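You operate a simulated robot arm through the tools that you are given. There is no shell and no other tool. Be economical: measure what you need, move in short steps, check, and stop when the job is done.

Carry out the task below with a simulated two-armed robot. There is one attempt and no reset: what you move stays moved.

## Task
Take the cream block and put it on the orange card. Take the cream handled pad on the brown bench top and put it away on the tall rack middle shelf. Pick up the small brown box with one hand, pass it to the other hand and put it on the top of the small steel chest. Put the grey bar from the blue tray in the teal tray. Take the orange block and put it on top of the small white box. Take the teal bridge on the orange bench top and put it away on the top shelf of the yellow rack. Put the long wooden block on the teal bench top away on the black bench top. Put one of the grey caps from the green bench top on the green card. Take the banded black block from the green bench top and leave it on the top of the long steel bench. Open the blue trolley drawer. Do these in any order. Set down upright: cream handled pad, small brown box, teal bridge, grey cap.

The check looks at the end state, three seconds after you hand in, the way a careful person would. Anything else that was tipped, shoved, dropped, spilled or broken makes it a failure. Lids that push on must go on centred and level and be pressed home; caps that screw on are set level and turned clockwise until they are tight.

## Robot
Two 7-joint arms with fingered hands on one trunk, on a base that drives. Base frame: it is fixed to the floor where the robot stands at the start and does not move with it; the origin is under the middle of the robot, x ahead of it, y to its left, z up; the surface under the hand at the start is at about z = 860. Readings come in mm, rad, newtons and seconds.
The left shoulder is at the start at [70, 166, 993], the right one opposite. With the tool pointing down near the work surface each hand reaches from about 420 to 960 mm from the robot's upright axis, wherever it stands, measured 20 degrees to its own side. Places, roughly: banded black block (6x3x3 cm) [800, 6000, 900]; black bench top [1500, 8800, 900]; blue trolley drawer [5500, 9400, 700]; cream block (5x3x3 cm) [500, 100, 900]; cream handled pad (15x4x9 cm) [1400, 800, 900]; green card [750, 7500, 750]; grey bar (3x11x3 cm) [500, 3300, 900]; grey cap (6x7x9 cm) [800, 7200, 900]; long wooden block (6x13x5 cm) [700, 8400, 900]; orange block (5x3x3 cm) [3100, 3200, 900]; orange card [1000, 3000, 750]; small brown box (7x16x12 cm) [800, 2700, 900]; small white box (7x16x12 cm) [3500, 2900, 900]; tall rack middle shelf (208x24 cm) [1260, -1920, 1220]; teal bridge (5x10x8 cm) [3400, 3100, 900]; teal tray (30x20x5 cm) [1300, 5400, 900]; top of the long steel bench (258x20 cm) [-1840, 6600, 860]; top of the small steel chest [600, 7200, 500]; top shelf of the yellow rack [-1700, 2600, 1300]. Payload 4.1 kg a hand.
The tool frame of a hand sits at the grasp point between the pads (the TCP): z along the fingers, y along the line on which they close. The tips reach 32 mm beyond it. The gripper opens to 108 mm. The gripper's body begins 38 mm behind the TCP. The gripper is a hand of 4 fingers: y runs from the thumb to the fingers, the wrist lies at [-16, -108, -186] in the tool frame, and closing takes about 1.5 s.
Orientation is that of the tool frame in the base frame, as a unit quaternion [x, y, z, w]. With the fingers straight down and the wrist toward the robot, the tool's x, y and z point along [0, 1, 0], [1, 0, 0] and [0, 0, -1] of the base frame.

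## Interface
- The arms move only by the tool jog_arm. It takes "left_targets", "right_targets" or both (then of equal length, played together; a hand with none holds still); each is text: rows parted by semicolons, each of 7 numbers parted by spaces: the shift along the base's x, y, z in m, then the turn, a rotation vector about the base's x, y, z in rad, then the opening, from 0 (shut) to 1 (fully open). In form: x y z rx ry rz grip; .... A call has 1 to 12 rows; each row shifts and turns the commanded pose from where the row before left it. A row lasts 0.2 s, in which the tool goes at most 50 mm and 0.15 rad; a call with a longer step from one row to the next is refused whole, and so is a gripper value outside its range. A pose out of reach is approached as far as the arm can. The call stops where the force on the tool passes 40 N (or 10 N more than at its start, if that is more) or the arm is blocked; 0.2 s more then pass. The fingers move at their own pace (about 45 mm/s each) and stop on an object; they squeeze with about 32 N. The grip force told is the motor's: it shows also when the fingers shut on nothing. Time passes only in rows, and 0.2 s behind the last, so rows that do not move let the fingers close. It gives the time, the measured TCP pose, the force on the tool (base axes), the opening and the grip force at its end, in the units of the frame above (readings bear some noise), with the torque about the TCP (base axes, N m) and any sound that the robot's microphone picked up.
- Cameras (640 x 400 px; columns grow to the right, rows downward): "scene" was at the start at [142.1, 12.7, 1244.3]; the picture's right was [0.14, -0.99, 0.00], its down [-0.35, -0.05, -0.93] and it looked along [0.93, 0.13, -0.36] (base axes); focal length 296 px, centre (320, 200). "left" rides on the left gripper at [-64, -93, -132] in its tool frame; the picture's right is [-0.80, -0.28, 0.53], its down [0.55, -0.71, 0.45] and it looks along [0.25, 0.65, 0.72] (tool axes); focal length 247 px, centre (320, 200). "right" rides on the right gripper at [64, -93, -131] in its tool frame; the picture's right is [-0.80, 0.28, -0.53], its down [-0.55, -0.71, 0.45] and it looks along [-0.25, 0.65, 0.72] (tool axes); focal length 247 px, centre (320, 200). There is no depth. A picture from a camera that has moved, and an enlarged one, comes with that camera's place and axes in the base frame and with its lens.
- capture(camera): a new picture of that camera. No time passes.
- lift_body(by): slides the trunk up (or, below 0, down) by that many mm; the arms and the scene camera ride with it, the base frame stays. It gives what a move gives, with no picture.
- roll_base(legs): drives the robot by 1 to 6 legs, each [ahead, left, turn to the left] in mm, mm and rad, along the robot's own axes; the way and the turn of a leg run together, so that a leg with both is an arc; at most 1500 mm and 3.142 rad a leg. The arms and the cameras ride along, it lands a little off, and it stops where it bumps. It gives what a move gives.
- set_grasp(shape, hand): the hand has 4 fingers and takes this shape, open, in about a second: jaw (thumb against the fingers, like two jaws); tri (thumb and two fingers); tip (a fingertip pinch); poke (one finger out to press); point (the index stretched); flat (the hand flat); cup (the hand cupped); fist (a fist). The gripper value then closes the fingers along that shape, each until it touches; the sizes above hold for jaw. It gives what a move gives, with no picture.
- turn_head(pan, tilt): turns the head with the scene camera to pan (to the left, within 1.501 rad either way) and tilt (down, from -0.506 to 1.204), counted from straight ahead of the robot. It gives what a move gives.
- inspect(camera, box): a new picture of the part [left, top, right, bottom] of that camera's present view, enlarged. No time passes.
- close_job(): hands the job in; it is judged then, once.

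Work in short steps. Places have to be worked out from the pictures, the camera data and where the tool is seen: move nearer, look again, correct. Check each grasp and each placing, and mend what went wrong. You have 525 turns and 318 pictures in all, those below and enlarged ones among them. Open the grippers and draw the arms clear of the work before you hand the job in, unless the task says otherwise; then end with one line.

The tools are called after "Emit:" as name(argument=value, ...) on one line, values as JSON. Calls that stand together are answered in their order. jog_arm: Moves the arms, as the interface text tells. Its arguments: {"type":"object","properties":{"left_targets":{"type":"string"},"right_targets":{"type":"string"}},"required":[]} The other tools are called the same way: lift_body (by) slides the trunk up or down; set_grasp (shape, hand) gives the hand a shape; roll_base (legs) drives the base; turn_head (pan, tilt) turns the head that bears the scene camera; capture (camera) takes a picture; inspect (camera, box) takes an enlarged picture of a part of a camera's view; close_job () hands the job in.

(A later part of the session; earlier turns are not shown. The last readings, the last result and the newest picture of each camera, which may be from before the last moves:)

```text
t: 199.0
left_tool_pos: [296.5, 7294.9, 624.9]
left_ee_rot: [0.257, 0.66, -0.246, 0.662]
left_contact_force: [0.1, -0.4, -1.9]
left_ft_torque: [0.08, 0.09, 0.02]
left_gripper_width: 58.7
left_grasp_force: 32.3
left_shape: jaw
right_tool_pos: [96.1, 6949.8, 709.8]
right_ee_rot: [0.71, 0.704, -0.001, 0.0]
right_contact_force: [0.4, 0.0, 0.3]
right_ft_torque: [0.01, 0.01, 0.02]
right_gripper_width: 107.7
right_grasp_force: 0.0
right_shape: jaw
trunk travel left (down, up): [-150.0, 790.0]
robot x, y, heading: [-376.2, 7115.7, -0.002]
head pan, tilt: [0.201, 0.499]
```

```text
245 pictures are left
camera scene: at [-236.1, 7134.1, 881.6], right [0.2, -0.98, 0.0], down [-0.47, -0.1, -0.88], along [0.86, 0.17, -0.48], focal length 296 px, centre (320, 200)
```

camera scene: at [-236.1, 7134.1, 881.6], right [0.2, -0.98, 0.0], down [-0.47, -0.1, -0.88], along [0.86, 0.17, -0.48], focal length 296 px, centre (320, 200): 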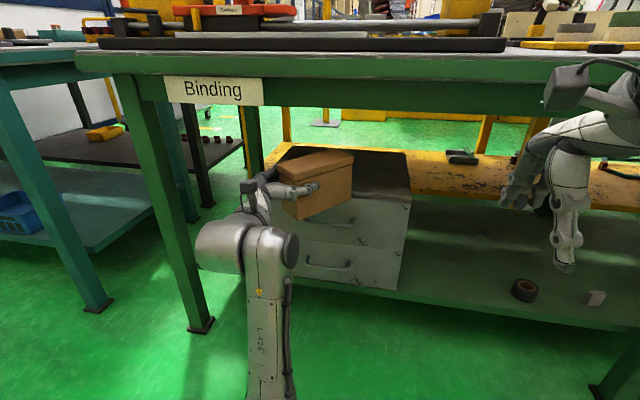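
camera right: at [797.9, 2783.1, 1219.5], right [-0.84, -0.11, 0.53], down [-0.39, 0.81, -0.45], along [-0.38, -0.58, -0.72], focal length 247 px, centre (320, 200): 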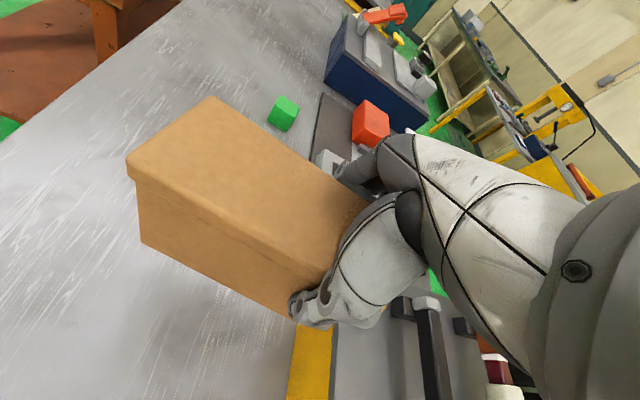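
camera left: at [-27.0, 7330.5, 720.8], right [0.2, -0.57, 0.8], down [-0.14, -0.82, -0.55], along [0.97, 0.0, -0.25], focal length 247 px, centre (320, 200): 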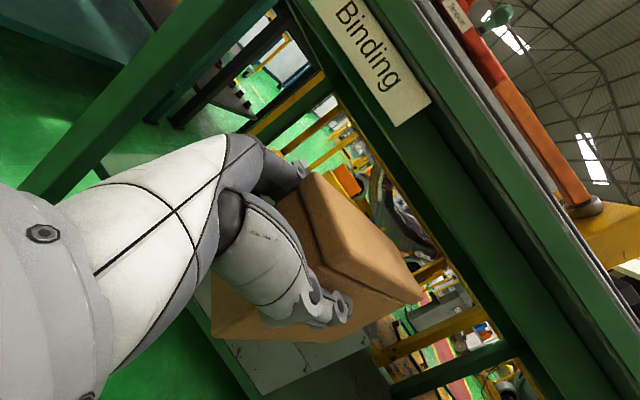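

I need the chest top height more exactly; I view it from the left-hand camera for triangulation.

Emit:
roll_base(legs=[[-60, 0, 0]])

Emit:
jog_arm(left_targets="0 0 0.03 0 0 0 0.2")

Emit:
inspect(camera="scene", box=[220, 120, 440, 320])

Emit:
capture(camera="right")

```text
t: 200.0
left_tool_pos: [235.2, 7294.6, 624.7]
left_ee_rot: [0.258, 0.66, -0.246, 0.661]
left_contact_force: [0.4, -0.3, -2.6]
left_ft_torque: [0.11, 0.14, 0.0]
left_gripper_width: 59.0
left_grasp_force: 31.9
left_shape: jaw
right_tool_pos: [36.3, 6950.5, 710.2]
right_ee_rot: [0.709, 0.705, -0.001, 0.001]
right_contact_force: [-0.3, -0.5, 0.7]
right_ft_torque: [-0.01, 0.01, -0.01]
right_gripper_width: 107.5
right_grasp_force: 0.0
right_shape: jaw
trunk travel left (down, up): [-150.0, 790.0]
robot x, y, heading: [-429.6, 7113.8, 0.0]
head pan, tilt: [0.201, 0.499]
```

```text
t: 200.4
left_tool_pos: [236.3, 7295.4, 654.9]
left_ee_rot: [0.256, 0.66, -0.246, 0.662]
left_contact_force: [0.4, 0.3, -2.8]
left_ft_torque: [0.12, 0.1, 0.01]
left_gripper_width: 59.1
left_grasp_force: 31.9
left_shape: jaw
right_tool_pos: [34.6, 6950.5, 709.5]
right_ee_rot: [0.71, 0.705, -0.001, 0.0]
right_contact_force: [0.3, 0.5, 0.1]
right_ft_torque: [0.0, -0.03, 0.04]
right_gripper_width: 107.5
right_grasp_force: 0.0
right_shape: jaw
trunk travel left (down, up): [-150.0, 790.0]
robot x, y, heading: [-433.7, 7117.6, -0.001]
head pan, tilt: [0.201, 0.499]
```

```text
2.00 times, centred on (330, 220) of scene
camera zoom: at [-296.3, 7134.2, 881.6], right [0.2, -0.98, 0.0], down [-0.47, -0.09, -0.88], along [0.86, 0.17, -0.48], focal length 592 px, centre (300, 160)
```

zoom: 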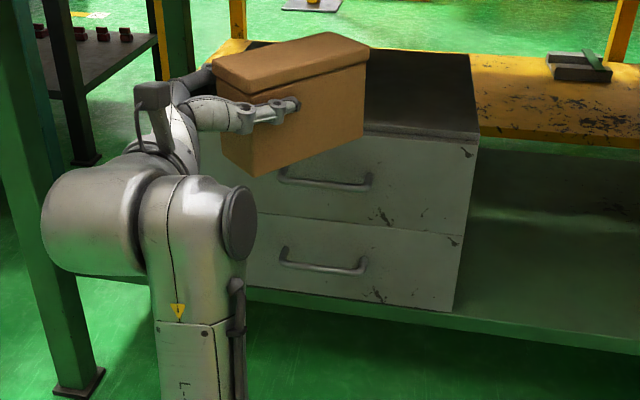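

```text
243 pictures are left
camera right: at [-56.5, 7015.9, 841.2], right [0.28, -0.8, 0.53], down [-0.71, -0.54, -0.45], along [0.65, -0.25, -0.72], focal length 247 px, centre (320, 200)
```

right: 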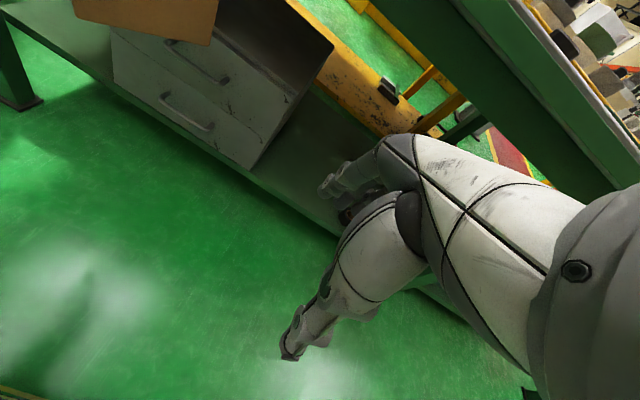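

Triangulation: chest top z≈558, front x≈395. Box bottom is at ≈579 now; I advance over the chest.

Emit:
roll_base(legs=[[130, 0, 0]])

Emit:
jog_arm(left_targets="0.037 -0.005 0.002 0 0 0 0.2;0.037 -0.005 0.002 0 0 0 0.2;0.037 -0.005 0 0 0 0 0.2")

Emit:
capture(camera="scene")

Emit:
capture(camera="right")

```text
t: 201.6
left_tool_pos: [364.4, 7294.2, 656.5]
left_ee_rot: [0.258, 0.66, -0.247, 0.661]
left_contact_force: [0.2, 0.0, -3.4]
left_ft_torque: [0.13, 0.15, 0.01]
left_gripper_width: 59.1
left_grasp_force: 32.3
left_shape: jaw
right_tool_pos: [165.0, 6949.8, 709.4]
right_ee_rot: [0.71, 0.704, -0.002, 0.001]
right_contact_force: [0.3, 0.3, -0.4]
right_ft_torque: [0.03, 0.01, 0.0]
right_gripper_width: 107.7
right_grasp_force: 0.1
right_shape: jaw
trunk travel left (down, up): [-150.0, 790.0]
robot x, y, heading: [-309.6, 7114.8, -0.0]
head pan, tilt: [0.201, 0.499]
```

```text
t: 202.4
left_tool_pos: [476.7, 7278.9, 659.1]
left_ee_rot: [0.256, 0.661, -0.247, 0.66]
left_contact_force: [-0.4, -0.1, -2.1]
left_ft_torque: [0.12, 0.12, -0.04]
left_gripper_width: 58.8
left_grasp_force: 31.3
left_shape: jaw
right_tool_pos: [164.9, 6949.7, 709.3]
right_ee_rot: [0.709, 0.705, -0.002, 0.001]
right_contact_force: [0.1, -0.8, -0.2]
right_ft_torque: [0.0, -0.03, 0.03]
right_gripper_width: 107.7
right_grasp_force: 0.1
right_shape: jaw
trunk travel left (down, up): [-150.0, 790.0]
robot x, y, heading: [-303.4, 7118.9, -0.003]
head pan, tilt: [0.201, 0.499]
```

```text
242 pictures are left
camera scene: at [-166.5, 7133.9, 881.6], right [0.2, -0.98, 0.0], down [-0.47, -0.09, -0.88], along [0.86, 0.17, -0.48], focal length 296 px, centre (320, 200)
```

scene: 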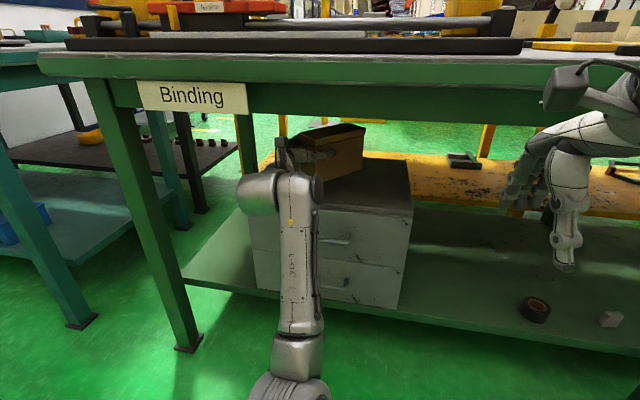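

```text
241 pictures are left
camera right: at [73.2, 7015.6, 841.0], right [0.28, -0.8, 0.53], down [-0.71, -0.54, -0.45], along [0.65, -0.25, -0.72], focal length 247 px, centre (320, 200)
```

right: 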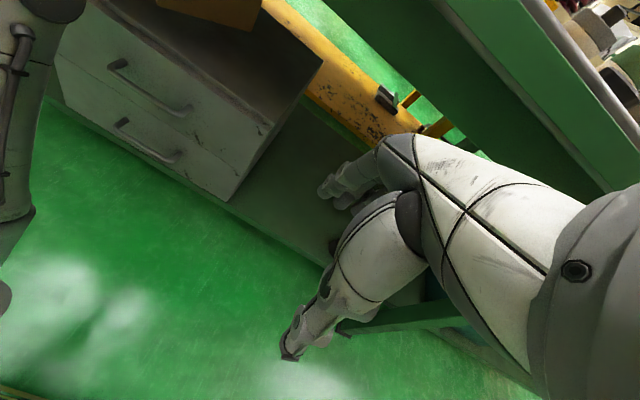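

Box is over the chest. I lower until contact, then release.

Emit:
jog_arm(left_targets="0 0 -0.01 0 0 0 0.2;0 0 -0.005 0 0 0 0.2;0 0 -0.004 0 0 0 0.2;0 0 0 0 0 0 0.2")

Emit:
inspect(camera="scene", box=[230, 100, 430, 230])

```text
t: 203.4
left_tool_pos: [477.5, 7285.0, 642.7]
left_ee_rot: [0.257, 0.661, -0.24, 0.663]
left_contact_force: [0.7, -0.2, -3.2]
left_ft_torque: [0.11, 0.1, 0.02]
left_gripper_width: 58.9
left_grasp_force: 31.8
left_shape: jaw
right_tool_pos: [165.2, 6950.2, 710.3]
right_ee_rot: [0.71, 0.704, -0.001, 0.0]
right_contact_force: [0.4, 0.2, -0.1]
right_ft_torque: [-0.03, 0.01, -0.01]
right_gripper_width: 107.9
right_grasp_force: 0.1
right_shape: jaw
trunk travel left (down, up): [-150.0, 790.0]
robot x, y, heading: [-302.9, 7113.4, -0.0]
head pan, tilt: [0.201, 0.499]
```

```text
3.08 times, centred on (330, 165) of scene
camera zoom: at [-166.5, 7133.9, 881.7], right [0.2, -0.98, 0.0], down [-0.47, -0.09, -0.88], along [0.86, 0.17, -0.48], focal length 911 px, centre (289, 308)
```

zoom: 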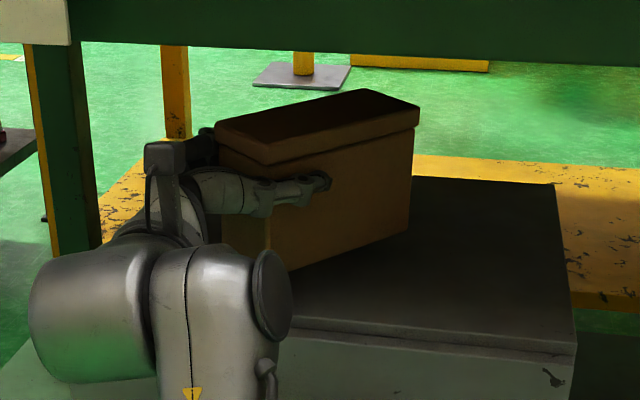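

Emit:
jog_arm(left_targets="0 0 -0.004 0 0 0 0.2;0 0 -0.003 0 0 0 0.2;0 0 -0.003 0 0 0 0.2;0 0 0 0 0 0 0.2")

```text
t: 204.4
left_tool_pos: [477.6, 7293.6, 632.6]
left_ee_rot: [0.258, 0.663, -0.232, 0.664]
left_contact_force: [0.2, -0.1, -2.9]
left_ft_torque: [0.13, 0.15, -0.02]
left_gripper_width: 58.9
left_grasp_force: 32.1
left_shape: jaw
right_tool_pos: [165.6, 6950.9, 708.6]
right_ee_rot: [0.709, 0.705, -0.001, 0.0]
right_contact_force: [0.3, 0.0, -0.2]
right_ft_torque: [-0.02, -0.04, -0.03]
right_gripper_width: 107.7
right_grasp_force: 0.1
right_shape: jaw
trunk travel left (down, up): [-150.0, 790.0]
robot x, y, heading: [-301.8, 7115.6, -0.001]
head pan, tilt: [0.201, 0.499]
```

The arm drifts near its limit; I lower with the trunk instead.

Emit:
jog_arm(left_targets="0.01 0 0.004 -0.034 0 0 0.2")

Emit:
lift_body(by=-8)

```text
t: 204.8
left_tool_pos: [487.4, 7293.1, 633.5]
left_ee_rot: [0.248, 0.66, -0.243, 0.666]
left_contact_force: [0.9, -0.7, -3.1]
left_ft_torque: [0.1, 0.13, -0.02]
left_gripper_width: 58.7
left_grasp_force: 32.1
left_shape: jaw
right_tool_pos: [164.5, 6949.5, 709.5]
right_ee_rot: [0.709, 0.705, 0.0, 0.0]
right_contact_force: [-0.4, -1.5, -0.2]
right_ft_torque: [-0.03, -0.03, 0.01]
right_gripper_width: 107.8
right_grasp_force: 0.1
right_shape: jaw
trunk travel left (down, up): [-150.0, 790.0]
robot x, y, heading: [-305.4, 7116.2, -0.001]
head pan, tilt: [0.201, 0.499]
```

```text
t: 205.4
left_tool_pos: [488.4, 7292.4, 630.0]
left_ee_rot: [0.247, 0.659, -0.243, 0.667]
left_contact_force: [-0.4, -0.6, -3.1]
left_ft_torque: [0.1, 0.13, -0.01]
left_gripper_width: 58.7
left_grasp_force: 32.0
left_shape: jaw
right_tool_pos: [165.6, 6949.8, 702.5]
right_ee_rot: [0.709, 0.705, -0.001, 0.001]
right_contact_force: [0.3, 0.4, 0.3]
right_ft_torque: [0.03, 0.03, 0.01]
right_gripper_width: 107.8
right_grasp_force: 0.1
right_shape: jaw
trunk travel left (down, up): [-142.0, 798.0]
robot x, y, heading: [-308.0, 7115.9, -0.002]
head pan, tilt: [0.201, 0.499]
```

Emit:
lift_body(by=-7)

Emit:
inspect(camera="scene", box=[230, 100, 430, 230])

```text
t: 206.0
left_tool_pos: [488.7, 7294.1, 623.9]
left_ee_rot: [0.245, 0.658, -0.244, 0.669]
left_contact_force: [0.5, 0.1, -3.3]
left_ft_torque: [0.08, 0.13, -0.01]
left_gripper_width: 58.5
left_grasp_force: 32.0
left_shape: jaw
right_tool_pos: [163.4, 6950.0, 694.2]
right_ee_rot: [0.71, 0.704, -0.001, 0.001]
right_contact_force: [-0.2, 0.0, 0.1]
right_ft_torque: [0.04, 0.02, -0.02]
right_gripper_width: 107.6
right_grasp_force: 0.0
right_shape: jaw
trunk travel left (down, up): [-135.0, 805.0]
robot x, y, heading: [-306.2, 7114.8, 0.002]
head pan, tilt: [0.201, 0.499]
```

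```text
3.08 times, centred on (330, 165) of scene
camera zoom: at [-166.7, 7133.9, 866.7], right [0.2, -0.98, 0.0], down [-0.47, -0.09, -0.88], along [0.86, 0.17, -0.48], focal length 911 px, centre (289, 308)
```

zoom: 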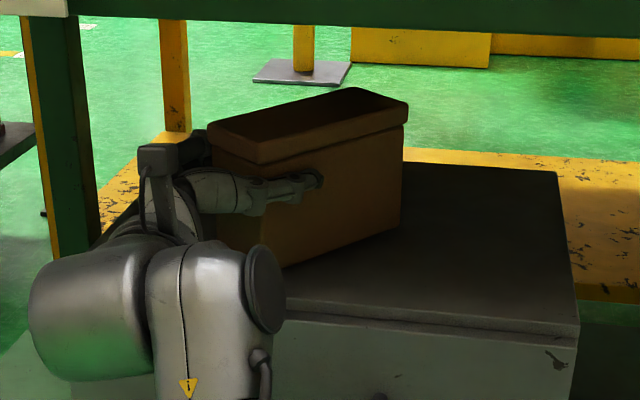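

Emit:
lift_body(by=-6)

Emit:
lift_body(by=-5)

```text
t: 206.5
left_tool_pos: [489.0, 7294.6, 618.3]
left_ee_rot: [0.246, 0.658, -0.244, 0.669]
left_contact_force: [0.0, 0.0, -3.1]
left_ft_torque: [0.09, 0.13, 0.01]
left_gripper_width: 58.9
left_grasp_force: 32.5
left_shape: jaw
right_tool_pos: [165.6, 6950.7, 688.6]
right_ee_rot: [0.71, 0.705, 0.0, 0.001]
right_contact_force: [0.1, -0.6, 0.1]
right_ft_torque: [-0.01, -0.02, 0.01]
right_gripper_width: 107.9
right_grasp_force: 0.1
right_shape: jaw
trunk travel left (down, up): [-129.0, 811.0]
robot x, y, heading: [-304.1, 7113.4, -0.003]
head pan, tilt: [0.201, 0.499]
```

```text
t: 207.1
left_tool_pos: [486.8, 7293.9, 615.9]
left_ee_rot: [0.246, 0.656, -0.244, 0.67]
left_contact_force: [5.5, 0.2, 11.1]
left_ft_torque: [-0.23, 0.05, 0.14]
left_gripper_width: 58.4
left_grasp_force: 32.6
left_shape: jaw
right_tool_pos: [163.9, 6950.0, 685.1]
right_ee_rot: [0.71, 0.705, 0.0, 0.0]
right_contact_force: [0.1, -0.7, -0.2]
right_ft_torque: [0.02, 0.04, 0.01]
right_gripper_width: 107.5
right_grasp_force: 0.1
right_shape: jaw
trunk travel left (down, up): [-124.0, 816.0]
robot x, y, heading: [-307.2, 7117.6, -0.002]
head pan, tilt: [0.201, 0.499]
```

Contact (14 N). I open the hand and pull it straight back along its pointing axis.

Emit:
jog_arm(left_targets="0 0 0 0 0 0 0.4;0 0 0 0 0 0 0.8;0 0 0 0 0 0 1;0 0 0 0 0 0 1;0 0 0 0 0 0 1;0 0 0 0 0 0 1;-0.015 0.013 0.002 0 0 0 1;-0.03 0.02 0.002 0 0 0 1;-0.03 0.02 0 0 0 0 1;-0.03 0.015 0 0 0 0 1")

Emit:
capture(camera="scene")

```text
t: 209.3
left_tool_pos: [380.4, 7354.7, 621.5]
left_ee_rot: [0.249, 0.653, -0.245, 0.672]
left_contact_force: [0.9, -0.3, -0.6]
left_ft_torque: [0.01, 0.0, -0.02]
left_gripper_width: 107.4
left_grasp_force: 0.1
left_shape: jaw
right_tool_pos: [165.3, 6949.4, 684.3]
right_ee_rot: [0.71, 0.704, 0.0, 0.001]
right_contact_force: [0.1, -0.2, 0.6]
right_ft_torque: [0.0, 0.01, 0.02]
right_gripper_width: 107.6
right_grasp_force: 0.0
right_shape: jaw
trunk travel left (down, up): [-124.0, 816.0]
robot x, y, heading: [-307.1, 7117.0, 0.0]
head pan, tilt: [0.201, 0.499]
```

```text
238 pictures are left
camera scene: at [-166.8, 7133.8, 855.8], right [0.2, -0.98, 0.0], down [-0.47, -0.09, -0.88], along [0.86, 0.17, -0.48], focal length 296 px, centre (320, 200)
```

scene: 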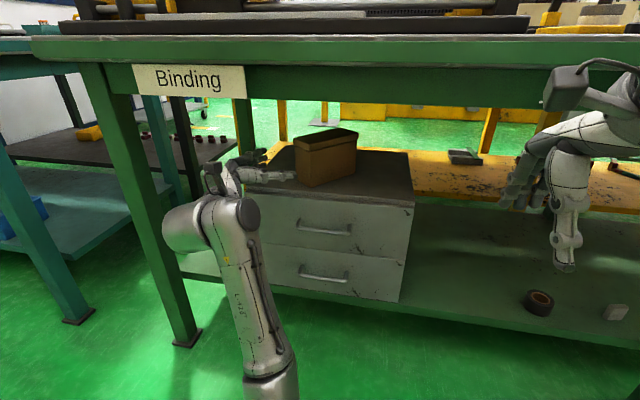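

The brown box stands on the chest. I back off, raise the trunk, and bring the left hand back to pointing down.

Emit:
roll_base(legs=[[-280, 0, 0]])

Emit:
lift_body(by=400)

Emit:
lift_body(by=170)

Emit:
jog_arm(left_targets="0 0 0 0 0 -0.145 1;0 0 0 0 0 -0.145 1;0 0 0 0 0 -0.145 1;0 0 0 0 0 -0.145 1;0 0 0 0 0 -0.145 1;0 0 0 0.14 0 0 1;0 0 0 0.14 0 0 1;0 0 0 0.14 0 0 1;0 0 0 0.14 0 0 1;0 0 0 0.14 0 0 1;0 0 0 0.14 0 0 1;0 0 0 0.14 0 0 1")

Emit:
jog_arm(left_targets="0.02 0 0 0.14 0 0 1;0.02 0 0 0.14 0 0 1;0.02 0 0 0.14 0 0 1;0.02 0 0 0.14 0 0 1")

Emit:
turn_head(pan=0.2, tilt=0.6)

Emit:
capture(camera="scene")

```text
t: 211.2
left_tool_pos: [99.8, 7356.2, 615.7]
left_ee_rot: [0.249, 0.658, -0.245, 0.667]
left_contact_force: [0.6, -0.5, -0.2]
left_ft_torque: [0.01, 0.01, 0.02]
left_gripper_width: 107.6
left_grasp_force: 0.2
left_shape: jaw
right_tool_pos: [-114.8, 6951.7, 682.6]
right_ee_rot: [0.71, 0.704, -0.001, 0.0]
right_contact_force: [0.0, 0.2, 0.0]
right_ft_torque: [-0.03, 0.03, -0.02]
right_gripper_width: 107.5
right_grasp_force: 0.1
right_shape: jaw
trunk travel left (down, up): [-124.0, 816.0]
robot x, y, heading: [-589.0, 7116.7, 0.003]
head pan, tilt: [0.201, 0.499]
```

```text
t: 215.1
left_tool_pos: [99.7, 7356.5, 1016.7]
left_ee_rot: [0.249, 0.658, -0.243, 0.668]
left_contact_force: [-1.0, -0.1, -0.1]
left_ft_torque: [-0.03, 0.04, 0.0]
left_gripper_width: 108.0
left_grasp_force: 0.0
left_shape: jaw
right_tool_pos: [-116.4, 6951.5, 1083.5]
right_ee_rot: [0.71, 0.704, -0.001, 0.0]
right_contact_force: [0.3, 0.6, -0.1]
right_ft_torque: [0.0, -0.04, -0.01]
right_gripper_width: 107.5
right_grasp_force: 0.0
right_shape: jaw
trunk travel left (down, up): [-524.0, 416.0]
robot x, y, heading: [-587.7, 7117.1, 0.0]
head pan, tilt: [0.201, 0.499]
```

```text
t: 217.0
left_tool_pos: [100.4, 7358.0, 1186.8]
left_ee_rot: [0.248, 0.658, -0.243, 0.668]
left_contact_force: [-0.5, -0.5, 0.8]
left_ft_torque: [-0.01, 0.04, -0.01]
left_gripper_width: 107.7
left_grasp_force: 0.1
left_shape: jaw
right_tool_pos: [-114.9, 6950.3, 1252.6]
right_ee_rot: [0.71, 0.704, -0.001, 0.0]
right_contact_force: [-0.1, -0.3, -0.1]
right_ft_torque: [0.01, -0.01, 0.03]
right_gripper_width: 107.6
right_grasp_force: 0.1
right_shape: jaw
trunk travel left (down, up): [-694.0, 246.0]
robot x, y, heading: [-586.7, 7120.5, -0.008]
head pan, tilt: [0.201, 0.499]
```

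```text
t: 219.6
left_tool_pos: [100.5, 7355.4, 1187.1]
left_ee_rot: [0.663, 0.684, -0.162, 0.255]
left_contact_force: [1.2, -0.9, -0.5]
left_ft_torque: [0.0, -0.01, 0.01]
left_gripper_width: 108.0
left_grasp_force: 0.1
left_shape: jaw
right_tool_pos: [-115.4, 6949.7, 1252.5]
right_ee_rot: [0.71, 0.704, 0.0, 0.0]
right_contact_force: [0.2, -0.2, 0.1]
right_ft_torque: [0.03, -0.02, 0.01]
right_gripper_width: 107.6
right_grasp_force: 0.0
right_shape: jaw
trunk travel left (down, up): [-694.0, 246.0]
robot x, y, heading: [-588.0, 7116.3, -0.001]
head pan, tilt: [0.201, 0.499]
```

```text
t: 220.6
left_tool_pos: [181.1, 7355.5, 1185.8]
left_ee_rot: [0.709, 0.702, 0.033, 0.06]
left_contact_force: [0.4, -0.5, -0.7]
left_ft_torque: [0.0, 0.05, 0.01]
left_gripper_width: 107.7
left_grasp_force: 0.2
left_shape: jaw
right_tool_pos: [-115.1, 6949.5, 1252.6]
right_ee_rot: [0.71, 0.704, -0.001, -0.001]
right_contact_force: [-0.4, 0.3, -0.3]
right_ft_torque: [0.02, -0.01, -0.01]
right_gripper_width: 107.8
right_grasp_force: 0.0
right_shape: jaw
trunk travel left (down, up): [-694.0, 246.0]
robot x, y, heading: [-584.5, 7118.8, -0.001]
head pan, tilt: [0.201, 0.499]
```

```text
t: 221.2
left_tool_pos: [180.9, 7355.5, 1185.7]
left_ee_rot: [0.709, 0.702, 0.032, 0.062]
left_contact_force: [-0.2, 0.0, -1.5]
left_ft_torque: [0.03, -0.02, -0.01]
left_gripper_width: 107.7
left_grasp_force: 0.1
left_shape: jaw
right_tool_pos: [-115.2, 6950.2, 1255.1]
right_ee_rot: [0.71, 0.704, -0.001, 0.0]
right_contact_force: [0.0, 0.1, 0.0]
right_ft_torque: [0.0, 0.01, -0.01]
right_gripper_width: 107.6
right_grasp_force: 0.1
right_shape: jaw
trunk travel left (down, up): [-694.0, 246.0]
robot x, y, heading: [-589.5, 7114.4, -0.004]
head pan, tilt: [0.201, 0.6]
```

```text
237 pictures are left
camera scene: at [-450.0, 7134.0, 1416.7], right [0.2, -0.98, 0.0], down [-0.55, -0.11, -0.83], along [0.81, 0.16, -0.56], focal length 296 px, centre (320, 200)
```

scene: 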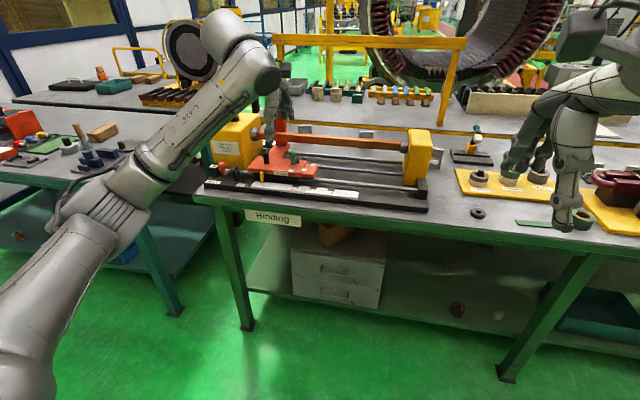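

I level the left hand, and zoom at the bench to find the caps and green card.

Emit:
jog_arm(left_targets="0 0 0 0.039 0.131 0 1")

Emit:
inspect(camera="scene", box=[200, 50, 460, 220])

Emit:
inspect(camera="scene", box=[420, 80, 640, 240])

```text
t: 221.6
left_tool_pos: [181.3, 7355.8, 1185.4]
left_ee_rot: [0.71, 0.704, -0.001, 0.0]
left_contact_force: [0.2, 0.4, -0.1]
left_ft_torque: [0.0, 0.02, 0.01]
left_gripper_width: 108.1
left_grasp_force: 0.1
left_shape: jaw
right_tool_pos: [-114.9, 6948.1, 1254.0]
right_ee_rot: [0.71, 0.704, 0.0, -0.001]
right_contact_force: [0.2, -0.8, 0.5]
right_ft_torque: [0.03, -0.01, 0.02]
right_gripper_width: 107.7
right_grasp_force: 0.1
right_shape: jaw
trunk travel left (down, up): [-694.0, 246.0]
robot x, y, heading: [-586.9, 7115.6, 0.003]
head pan, tilt: [0.201, 0.6]
```

```text
2.35 times, centred on (330, 135) of scene
camera zoom: at [-449.1, 7132.1, 1416.5], right [0.2, -0.98, 0.0], down [-0.55, -0.11, -0.82], along [0.81, 0.16, -0.57], focal length 697 px, centre (296, 353)
```

zoom: 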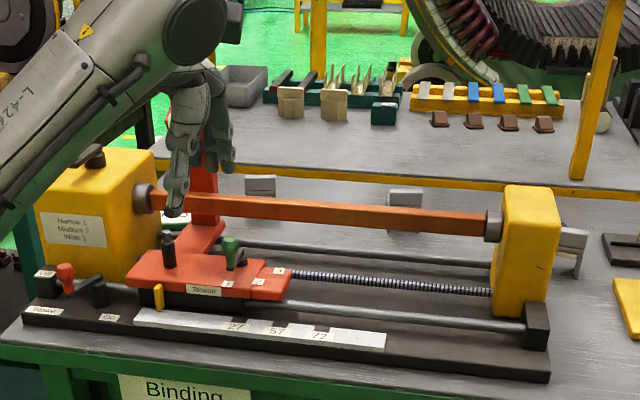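

```text
2.50 times, centred on (530, 160) of scene
camera zoom: at [-449.1, 7132.1, 1416.5], right [0.2, -0.98, 0.0], down [-0.55, -0.11, -0.82], along [0.81, 0.16, -0.57], focal length 740 px, centre (-205, 300)
```

zoom: 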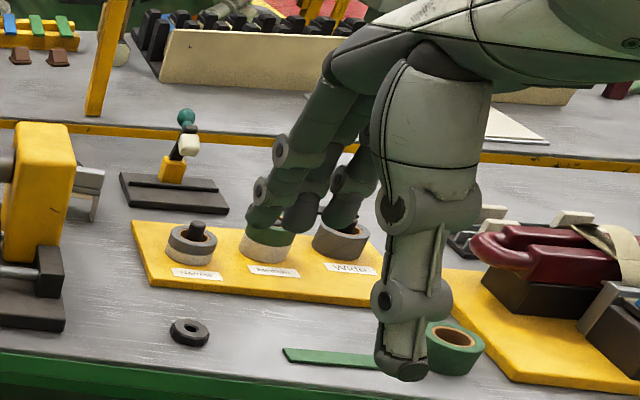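

Grey cap-like pieces stand behind the binding jig. I raise the trunk and move closer for a better look.

Emit:
lift_body(by=240)

Emit:
roll_base(legs=[[450, 0, 0]])

Emit:
jog_arm(left_targets="-0.045 0.02 0 0 0 0 1;-0.045 0.02 0 0 0 0 1;-0.045 0.02 0 0 0 0 1", right_targets="0 -0.045 0 0 0 0 1;0 -0.045 0 0 0 0 1;0 -0.045 0 0 0 0 1")

Emit:
turn_head(pan=0.0, tilt=0.75)

Emit:
capture(camera="scene")

```text
t: 224.1
left_tool_pos: [180.2, 7355.1, 1425.7]
left_ee_rot: [0.709, 0.705, 0.0, 0.002]
left_contact_force: [-0.6, -0.1, -0.1]
left_ft_torque: [-0.05, 0.0, 0.0]
left_gripper_width: 108.1
left_grasp_force: 0.0
left_shape: jaw
right_tool_pos: [-116.0, 6950.5, 1493.4]
right_ee_rot: [0.71, 0.704, -0.001, 0.001]
right_contact_force: [0.5, -0.5, 0.3]
right_ft_torque: [0.01, 0.0, -0.01]
right_gripper_width: 107.9
right_grasp_force: 0.1
right_shape: jaw
trunk travel left (down, up): [-934.0, 6.0]
robot x, y, heading: [-586.3, 7116.2, -0.005]
head pan, tilt: [0.201, 0.6]
```

```text
t: 226.9
left_tool_pos: [633.1, 7355.3, 1426.8]
left_ee_rot: [0.71, 0.704, 0.0, 0.002]
left_contact_force: [0.2, -0.6, -0.1]
left_ft_torque: [-0.02, -0.02, 0.02]
left_gripper_width: 107.8
left_grasp_force: 0.1
left_shape: jaw
right_tool_pos: [335.9, 6948.7, 1494.5]
right_ee_rot: [0.71, 0.704, -0.001, 0.002]
right_contact_force: [0.0, 0.4, 0.3]
right_ft_torque: [0.01, -0.04, 0.01]
right_gripper_width: 107.5
right_grasp_force: 0.0
right_shape: jaw
trunk travel left (down, up): [-934.0, 6.0]
robot x, y, heading: [-127.8, 7117.2, 0.001]
head pan, tilt: [0.201, 0.6]
```

```text
t: 227.7
left_tool_pos: [496.1, 7415.1, 1428.3]
left_ee_rot: [0.711, 0.704, 0.0, 0.003]
left_contact_force: [-0.6, 0.4, 0.0]
left_ft_torque: [-0.02, -0.04, -0.03]
left_gripper_width: 107.8
left_grasp_force: 0.0
left_shape: jaw
right_tool_pos: [336.2, 6814.3, 1496.1]
right_ee_rot: [0.709, 0.705, 0.001, 0.001]
right_contact_force: [-0.7, 0.0, 0.1]
right_ft_torque: [-0.01, -0.01, 0.01]
right_gripper_width: 107.5
right_grasp_force: 0.1
right_shape: jaw
trunk travel left (down, up): [-934.0, 6.0]
robot x, y, heading: [-133.7, 7115.7, 0.002]
head pan, tilt: [0.201, 0.6]
```

```text
t: 228.4
left_tool_pos: [500.0, 7415.3, 1426.8]
left_ee_rot: [0.71, 0.704, -0.001, 0.003]
left_contact_force: [-0.2, -0.4, -0.4]
left_ft_torque: [0.01, 0.0, 0.0]
left_gripper_width: 107.8
left_grasp_force: 0.1
left_shape: jaw
right_tool_pos: [337.5, 6816.7, 1494.7]
right_ee_rot: [0.71, 0.704, -0.001, 0.0]
right_contact_force: [-0.2, 0.0, -0.6]
right_ft_torque: [0.0, -0.02, -0.01]
right_gripper_width: 107.6
right_grasp_force: 0.1
right_shape: jaw
trunk travel left (down, up): [-934.0, 6.0]
robot x, y, heading: [-134.9, 7117.3, -0.003]
head pan, tilt: [0.0, 0.75]
```

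```text
234 pictures are left
camera scene: at [-0.1, 7115.2, 1643.9], right [0.0, -1.0, 0.0], down [-0.68, 0.0, -0.73], along [0.73, 0.0, -0.68], focal length 296 px, centre (320, 200)
```

scene: 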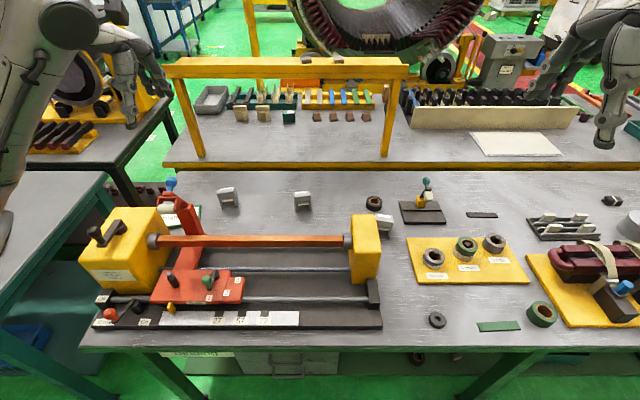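

Three grey caps are visible, and something green-edged at (190,215). Zoom.

Emit:
inspect(camera="scene", box=[140, 160, 300, 260])

Emit:
inspect(camera="scene", box=[270, 160, 450, 270])

```text
4.00 times, centred on (220, 210) of scene
camera zoom: at [-0.1, 7115.2, 1643.9], right [0.0, -1.0, 0.0], down [-0.68, 0.0, -0.73], along [0.73, 0.0, -0.68], focal length 1185 px, centre (720, 160)
```

zoom: 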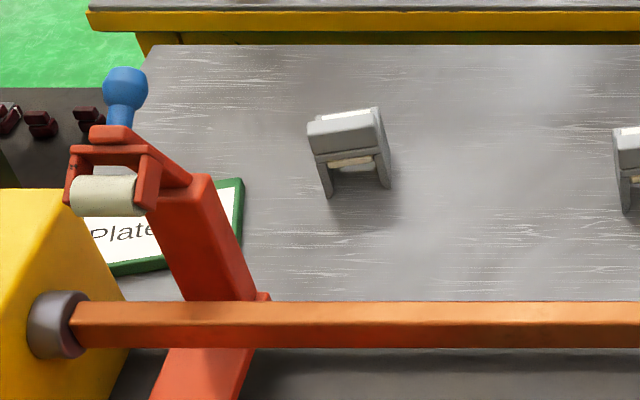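

```text
3.56 times, centred on (360, 215) of scene
camera zoom: at [-0.1, 7115.2, 1643.9], right [0.0, -1.0, 0.0], down [-0.68, 0.0, -0.73], along [0.73, 0.0, -0.68], focal length 1053 px, centre (178, 147)
```

zoom: 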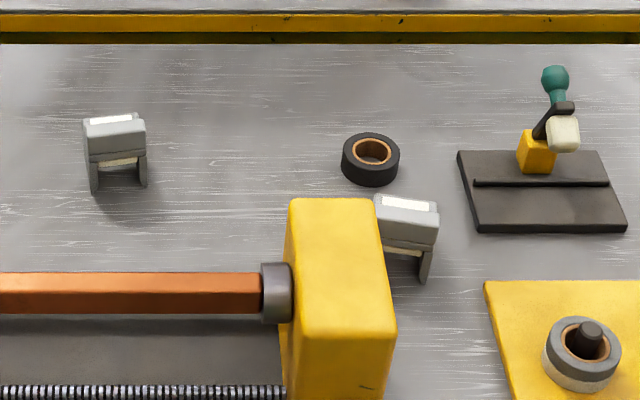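

The green card ("Plate…") lies behind the jig, partly under the red lever arm, near [745, 7605]. I look at it from the left-hand camera.

Emit:
jog_arm(left_targets="-0.02 0.04 -0.02 0 0 0 1;-0.02 0.04 -0.02 0 0 0 1")

Emit:
capture(camera="left")

```text
t: 229.0
left_tool_pos: [456.6, 7498.3, 1385.4]
left_ee_rot: [0.711, 0.703, -0.001, 0.002]
left_contact_force: [-0.9, 1.2, 0.3]
left_ft_torque: [0.01, -0.02, -0.02]
left_gripper_width: 107.7
left_grasp_force: 0.1
left_shape: jaw
right_tool_pos: [334.9, 6818.9, 1497.1]
right_ee_rot: [0.71, 0.704, 0.0, 0.003]
right_contact_force: [-0.2, 0.5, 0.3]
right_ft_torque: [-0.06, -0.05, -0.05]
right_gripper_width: 107.8
right_grasp_force: 0.1
right_shape: jaw
trunk travel left (down, up): [-934.0, 6.0]
robot x, y, heading: [-129.5, 7119.3, -0.005]
head pan, tilt: [0.0, 0.75]
```

```text
231 pictures are left
camera left: at [362.3, 7436.0, 1519.0], right [-0.29, -0.8, -0.53], down [-0.7, 0.55, -0.45], along [0.65, 0.24, -0.72], focal length 247 px, centre (320, 200)
```

left: 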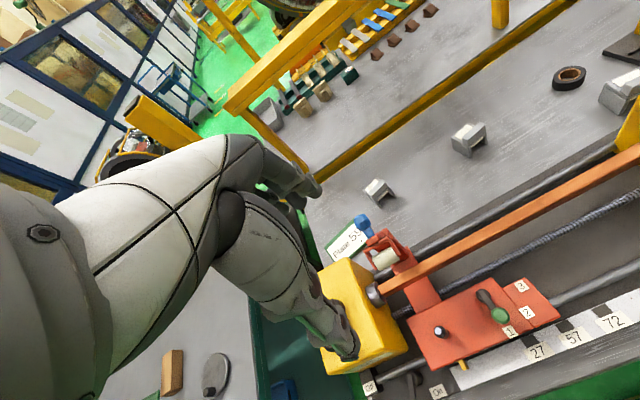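

Emit:
inspect(camera="left", box=[290, 170, 450, 280])

```text
3.64 times, centred on (370, 225) of left
camera zoom: at [362.3, 7436.0, 1519.0], right [-0.29, -0.8, -0.53], down [-0.7, 0.55, -0.45], along [0.65, 0.24, -0.72], focal length 898 px, centre (138, 109)
```

zoom: 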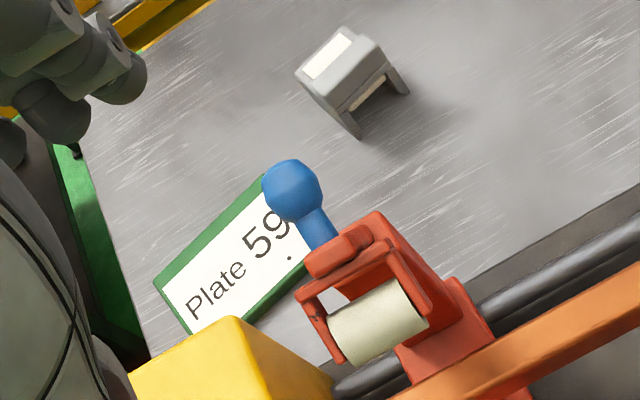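

The card is at about [750, 7635], and the lever (knob at ~[594, 7502, 1150]) stands in front of it. I'll take the middle cap near [780, 7181] with the left hand.

Emit:
jog_arm(left_targets="0 -0.045 0 0 0 0 1;0 -0.045 0 0 0 0 1;0 -0.045 0 0 0 0 1;0 -0.045 0 0 0 0 1")

Emit:
roll_base(legs=[[0, -110, 0], [115, 0, 0]])

Emit:
lift_body(by=-220)

Emit:
jog_arm(left_targets="0.035 -0.006 -0.03 0 0 0 1;0.035 -0.006 -0.03 0 0 0 1;0.035 -0.006 -0.03 0 0 0 1;0.035 -0.006 -0.02 0 0 0 1")

Emit:
capture(camera="left")

Emit:
capture(camera="scene")

```text
t: 230.0
left_tool_pos: [459.7, 7311.1, 1385.7]
left_ee_rot: [0.709, 0.705, -0.001, 0.001]
left_contact_force: [-0.3, -0.1, -0.1]
left_ft_torque: [0.04, 0.01, 0.04]
left_gripper_width: 107.7
left_grasp_force: 0.0
left_shape: jaw
right_tool_pos: [340.5, 6811.7, 1491.9]
right_ee_rot: [0.71, 0.704, 0.0, -0.001]
right_contact_force: [0.6, -0.2, 0.7]
right_ft_torque: [0.03, 0.01, -0.04]
right_gripper_width: 107.7
right_grasp_force: 0.0
right_shape: jaw
trunk travel left (down, up): [-934.0, 6.0]
robot x, y, heading: [-133.9, 7113.9, -0.0]
head pan, tilt: [0.0, 0.75]
```

```text
t: 232.0
left_tool_pos: [569.5, 7201.8, 1389.5]
left_ee_rot: [0.711, 0.703, 0.001, 0.003]
left_contact_force: [-1.4, -0.5, 0.5]
left_ft_torque: [0.0, 0.01, -0.01]
left_gripper_width: 107.7
left_grasp_force: 0.1
left_shape: jaw
right_tool_pos: [449.4, 6701.9, 1495.0]
right_ee_rot: [0.71, 0.704, 0.001, 0.001]
right_contact_force: [-0.7, -0.8, 0.2]
right_ft_torque: [0.02, -0.02, 0.0]
right_gripper_width: 108.1
right_grasp_force: 0.0
right_shape: jaw
trunk travel left (down, up): [-934.0, 6.0]
robot x, y, heading: [-21.1, 7007.0, -0.004]
head pan, tilt: [0.0, 0.75]
```

```text
t: 234.3
left_tool_pos: [572.6, 7205.3, 1166.2]
left_ee_rot: [0.71, 0.704, -0.001, 0.003]
left_contact_force: [0.4, -0.1, -0.1]
left_ft_torque: [-0.02, 0.05, 0.0]
left_gripper_width: 107.8
left_grasp_force: 0.1
left_shape: jaw
right_tool_pos: [453.0, 6703.8, 1274.8]
right_ee_rot: [0.71, 0.704, 0.0, 0.0]
right_contact_force: [-0.1, 0.8, 0.0]
right_ft_torque: [-0.03, 0.02, 0.0]
right_gripper_width: 107.5
right_grasp_force: 0.1
right_shape: jaw
trunk travel left (down, up): [-714.0, 226.0]
robot x, y, heading: [-16.6, 7007.3, -0.002]
head pan, tilt: [0.0, 0.75]
```

```text
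t: 235.3
left_tool_pos: [713.5, 7179.4, 1054.8]
left_ee_rot: [0.71, 0.704, 0.0, 0.0]
left_contact_force: [-0.1, -0.5, -0.8]
left_ft_torque: [0.04, 0.02, 0.0]
left_gripper_width: 107.7
left_grasp_force: 0.1
left_shape: jaw
right_tool_pos: [453.9, 6703.2, 1273.9]
right_ee_rot: [0.71, 0.704, -0.001, -0.001]
right_contact_force: [0.3, -0.7, -0.4]
right_ft_torque: [0.0, -0.01, 0.0]
right_gripper_width: 107.5
right_grasp_force: 0.1
right_shape: jaw
trunk travel left (down, up): [-714.0, 226.0]
robot x, y, heading: [-16.9, 7009.9, -0.008]
head pan, tilt: [0.0, 0.75]
```

```text
229 pictures are left
camera left: at [619.2, 7117.0, 1188.9], right [-0.29, -0.8, -0.53], down [-0.7, 0.55, -0.45], along [0.65, 0.24, -0.72], focal length 247 px, centre (320, 200)
```

left: 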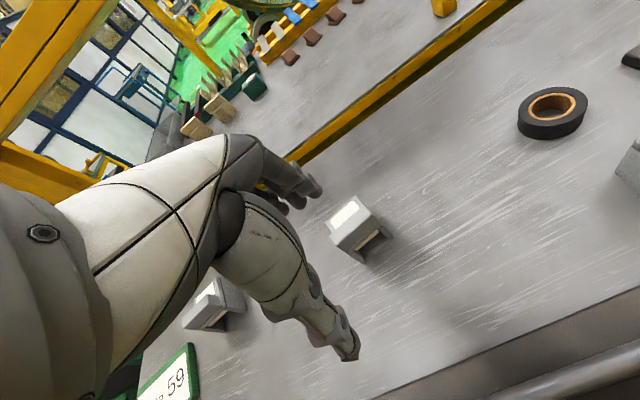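

```text
228 pictures are left
camera scene: at [116.2, 7003.9, 1423.6], right [0.0, -1.0, 0.0], down [-0.68, 0.0, -0.73], along [0.73, 0.0, -0.68], focal length 296 px, centre (320, 200)
```

scene: 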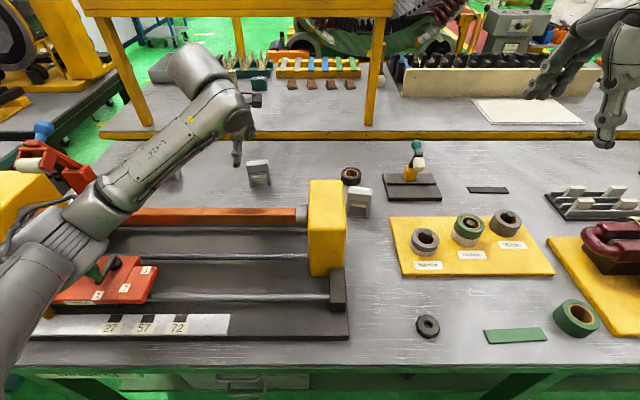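

Triangulated cap: top z≈920, centre ≈ [788, 7178]. I move above it and look again.

Emit:
jog_arm(left_targets="0.037 0 -0.02 0 0 0 1;0.037 -0.001 -0.03 0 0 0 1;0 0 -0.03 0 0 0 1")

Emit:
capture(camera="left")

Emit:
inspect(camera="scene", box=[190, 100, 350, 220])

```text
t: 236.2
left_tool_pos: [786.7, 7179.6, 976.6]
left_ee_rot: [0.711, 0.703, -0.001, 0.003]
left_contact_force: [0.6, -0.6, 0.5]
left_ft_torque: [-0.02, -0.01, -0.02]
left_gripper_width: 107.8
left_grasp_force: 0.0
left_shape: jaw
right_tool_pos: [451.2, 6706.1, 1275.1]
right_ee_rot: [0.71, 0.705, 0.0, 0.0]
right_contact_force: [0.2, -0.5, 0.5]
right_ft_torque: [0.0, -0.01, 0.04]
right_gripper_width: 107.7
right_grasp_force: 0.1
right_shape: jaw
trunk travel left (down, up): [-714.0, 226.0]
robot x, y, heading: [-19.1, 7005.3, -0.003]
head pan, tilt: [0.0, 0.75]
```

```text
227 pictures are left
camera left: at [692.5, 7117.3, 1110.0], right [-0.29, -0.8, -0.53], down [-0.7, 0.55, -0.45], along [0.65, 0.24, -0.72], focal length 247 px, centre (320, 200)
```

left: 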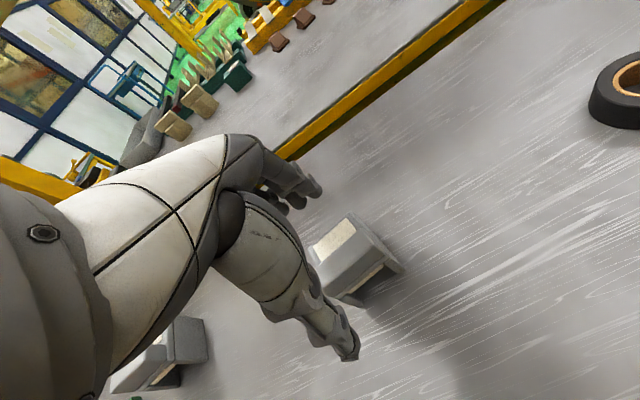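

```text
3.33 times, centred on (270, 160) of scene
camera zoom: at [113.6, 7005.5, 1424.0], right [0.0, -1.0, 0.0], down [-0.68, 0.0, -0.73], along [0.73, 0.0, -0.68], focal length 987 px, centre (487, 333)
```

zoom: 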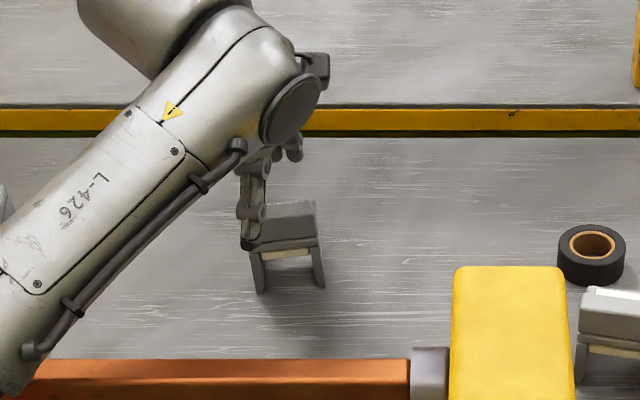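

Cap occupies x≈772–819, y≈7178, top ≈920. I shift +9 mm in x, descend and grip.

Emit:
jog_arm(left_targets="0.009 -0.002 -0.03 0 0 0 1;0 0 -0.03 0 0 0 1;0 0 0 0 0 0 0.6;0 0 0 0 0 0 0.3;0 0 0 0 0 0 0.1;0 0 0 0 0 0 0.1;0 0 0 0 0 0 0.1;0 0 0 0 0 0 0.1;0 0 0 0 0 0 0.1")

Emit:
capture(camera="left")

```text
t: 238.2
left_tool_pos: [791.0, 7178.5, 940.6]
left_ee_rot: [0.71, 0.704, 0.011, 0.013]
left_contact_force: [1.7, 2.9, 10.4]
left_ft_torque: [0.2, -0.52, 0.11]
left_gripper_width: 54.7
left_grasp_force: 32.0
left_shape: jaw
right_tool_pos: [435.8, 6704.2, 1281.9]
right_ee_rot: [0.71, 0.704, 0.004, 0.005]
right_contact_force: [-0.1, -0.6, -0.3]
right_ft_torque: [0.01, 0.01, 0.0]
right_gripper_width: 107.8
right_grasp_force: 0.0
right_shape: jaw
trunk travel left (down, up): [-714.0, 226.0]
robot x, y, heading: [-18.6, 7008.9, -0.003]
head pan, tilt: [0.0, 0.75]
```

```text
225 pictures are left
camera left: at [691.6, 7116.1, 1071.3], right [-0.27, -0.8, -0.54], down [-0.69, 0.55, -0.47], along [0.68, 0.24, -0.7], focal length 247 px, centre (320, 200)
```

left: 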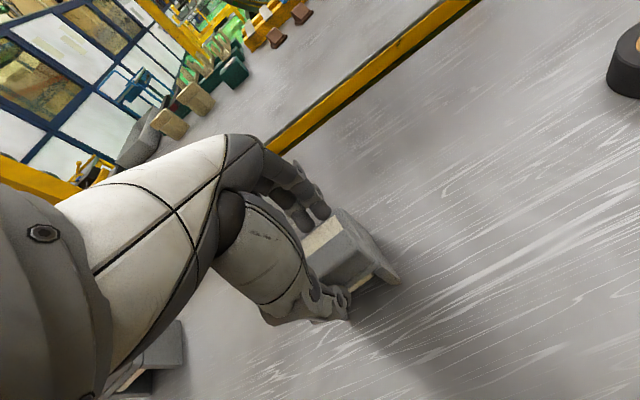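

Gripped at 55 mm, but the hand stopped 27 mm high and the body shifted a bit; I check what the arm touches.

Emit:
turn_head(pan=0.5, tilt=0.75)

Emit:
capture(camera="scene")

```text
t: 239.1
left_tool_pos: [790.1, 7178.2, 941.9]
left_ee_rot: [0.71, 0.704, 0.011, 0.014]
left_contact_force: [2.4, 3.8, 13.1]
left_ft_torque: [0.25, -0.64, 0.15]
left_gripper_width: 54.7
left_grasp_force: 31.9
left_shape: jaw
right_tool_pos: [435.6, 6704.6, 1281.9]
right_ee_rot: [0.71, 0.705, 0.005, 0.006]
right_contact_force: [0.6, -0.4, -0.1]
right_ft_torque: [0.01, -0.01, -0.02]
right_gripper_width: 107.8
right_grasp_force: 0.1
right_shape: jaw
trunk travel left (down, up): [-714.0, 226.0]
robot x, y, heading: [-16.1, 7008.8, -0.004]
head pan, tilt: [0.499, 0.75]
```

```text
224 pictures are left
camera scene: at [85.9, 7043.8, 1425.7], right [0.48, -0.88, 0.01], down [-0.59, -0.32, -0.74], along [0.65, 0.35, -0.67], focal length 296 px, centre (320, 200)
```

scene: 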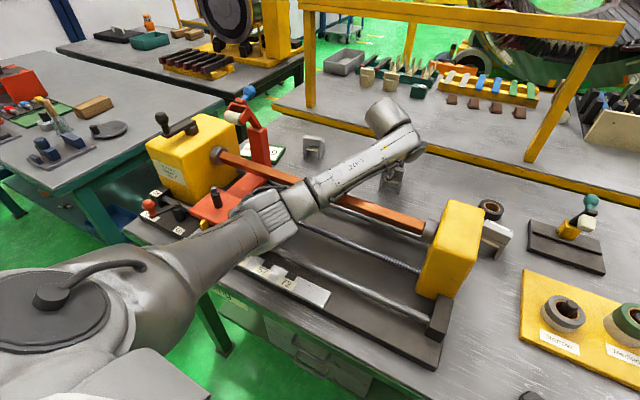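

The forearm is resting on the orange rod. I lift straight up at once, holding the cap.

Emit:
jog_arm(left_targets="0 0 0.03 0 0 0 0.1;0 0 0.04 0 0 0 0.1;0 0 0.045 0 0 0 0.1;0 0 0.045 0 0 0 0.1")

Emit:
capture(camera="left")

Emit:
capture(camera="scene")

```text
t: 240.1
left_tool_pos: [794.6, 7176.1, 1076.4]
left_ee_rot: [0.711, 0.704, -0.001, 0.002]
left_contact_force: [-0.1, -0.4, -0.7]
left_ft_torque: [-0.02, 0.06, 0.01]
left_gripper_width: 50.1
left_grasp_force: 32.3
left_shape: jaw
right_tool_pos: [451.9, 6704.4, 1274.7]
right_ee_rot: [0.71, 0.705, -0.001, 0.0]
right_contact_force: [-0.4, -0.9, -0.4]
right_ft_torque: [0.05, -0.01, 0.0]
right_gripper_width: 107.4
right_grasp_force: 0.0
right_shape: jaw
trunk travel left (down, up): [-714.0, 226.0]
robot x, y, heading: [-20.4, 7003.1, -0.007]
head pan, tilt: [0.499, 0.75]
```

```text
223 pictures are left
camera left: at [701.0, 7114.2, 1208.9], right [-0.29, -0.8, -0.53], down [-0.7, 0.56, -0.45], along [0.65, 0.24, -0.72], focal length 247 px, centre (320, 200)
```

left: 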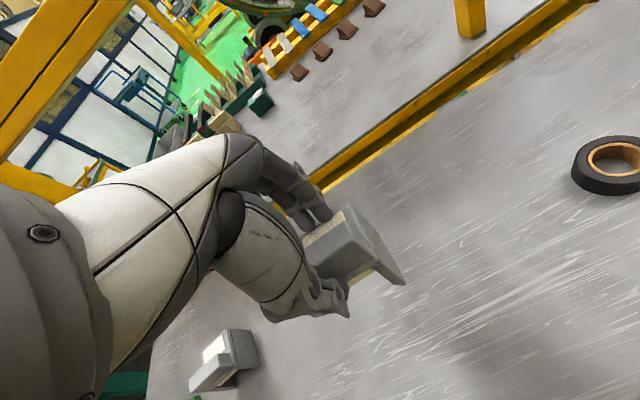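

```text
222 pictures are left
camera scene: at [104.1, 7043.9, 1423.6], right [0.48, -0.88, 0.0], down [-0.6, -0.32, -0.73], along [0.64, 0.35, -0.68], focal length 296 px, centre (320, 200)
```

scene: 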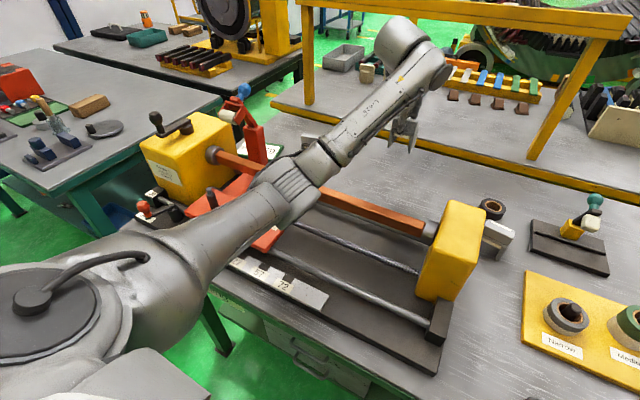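

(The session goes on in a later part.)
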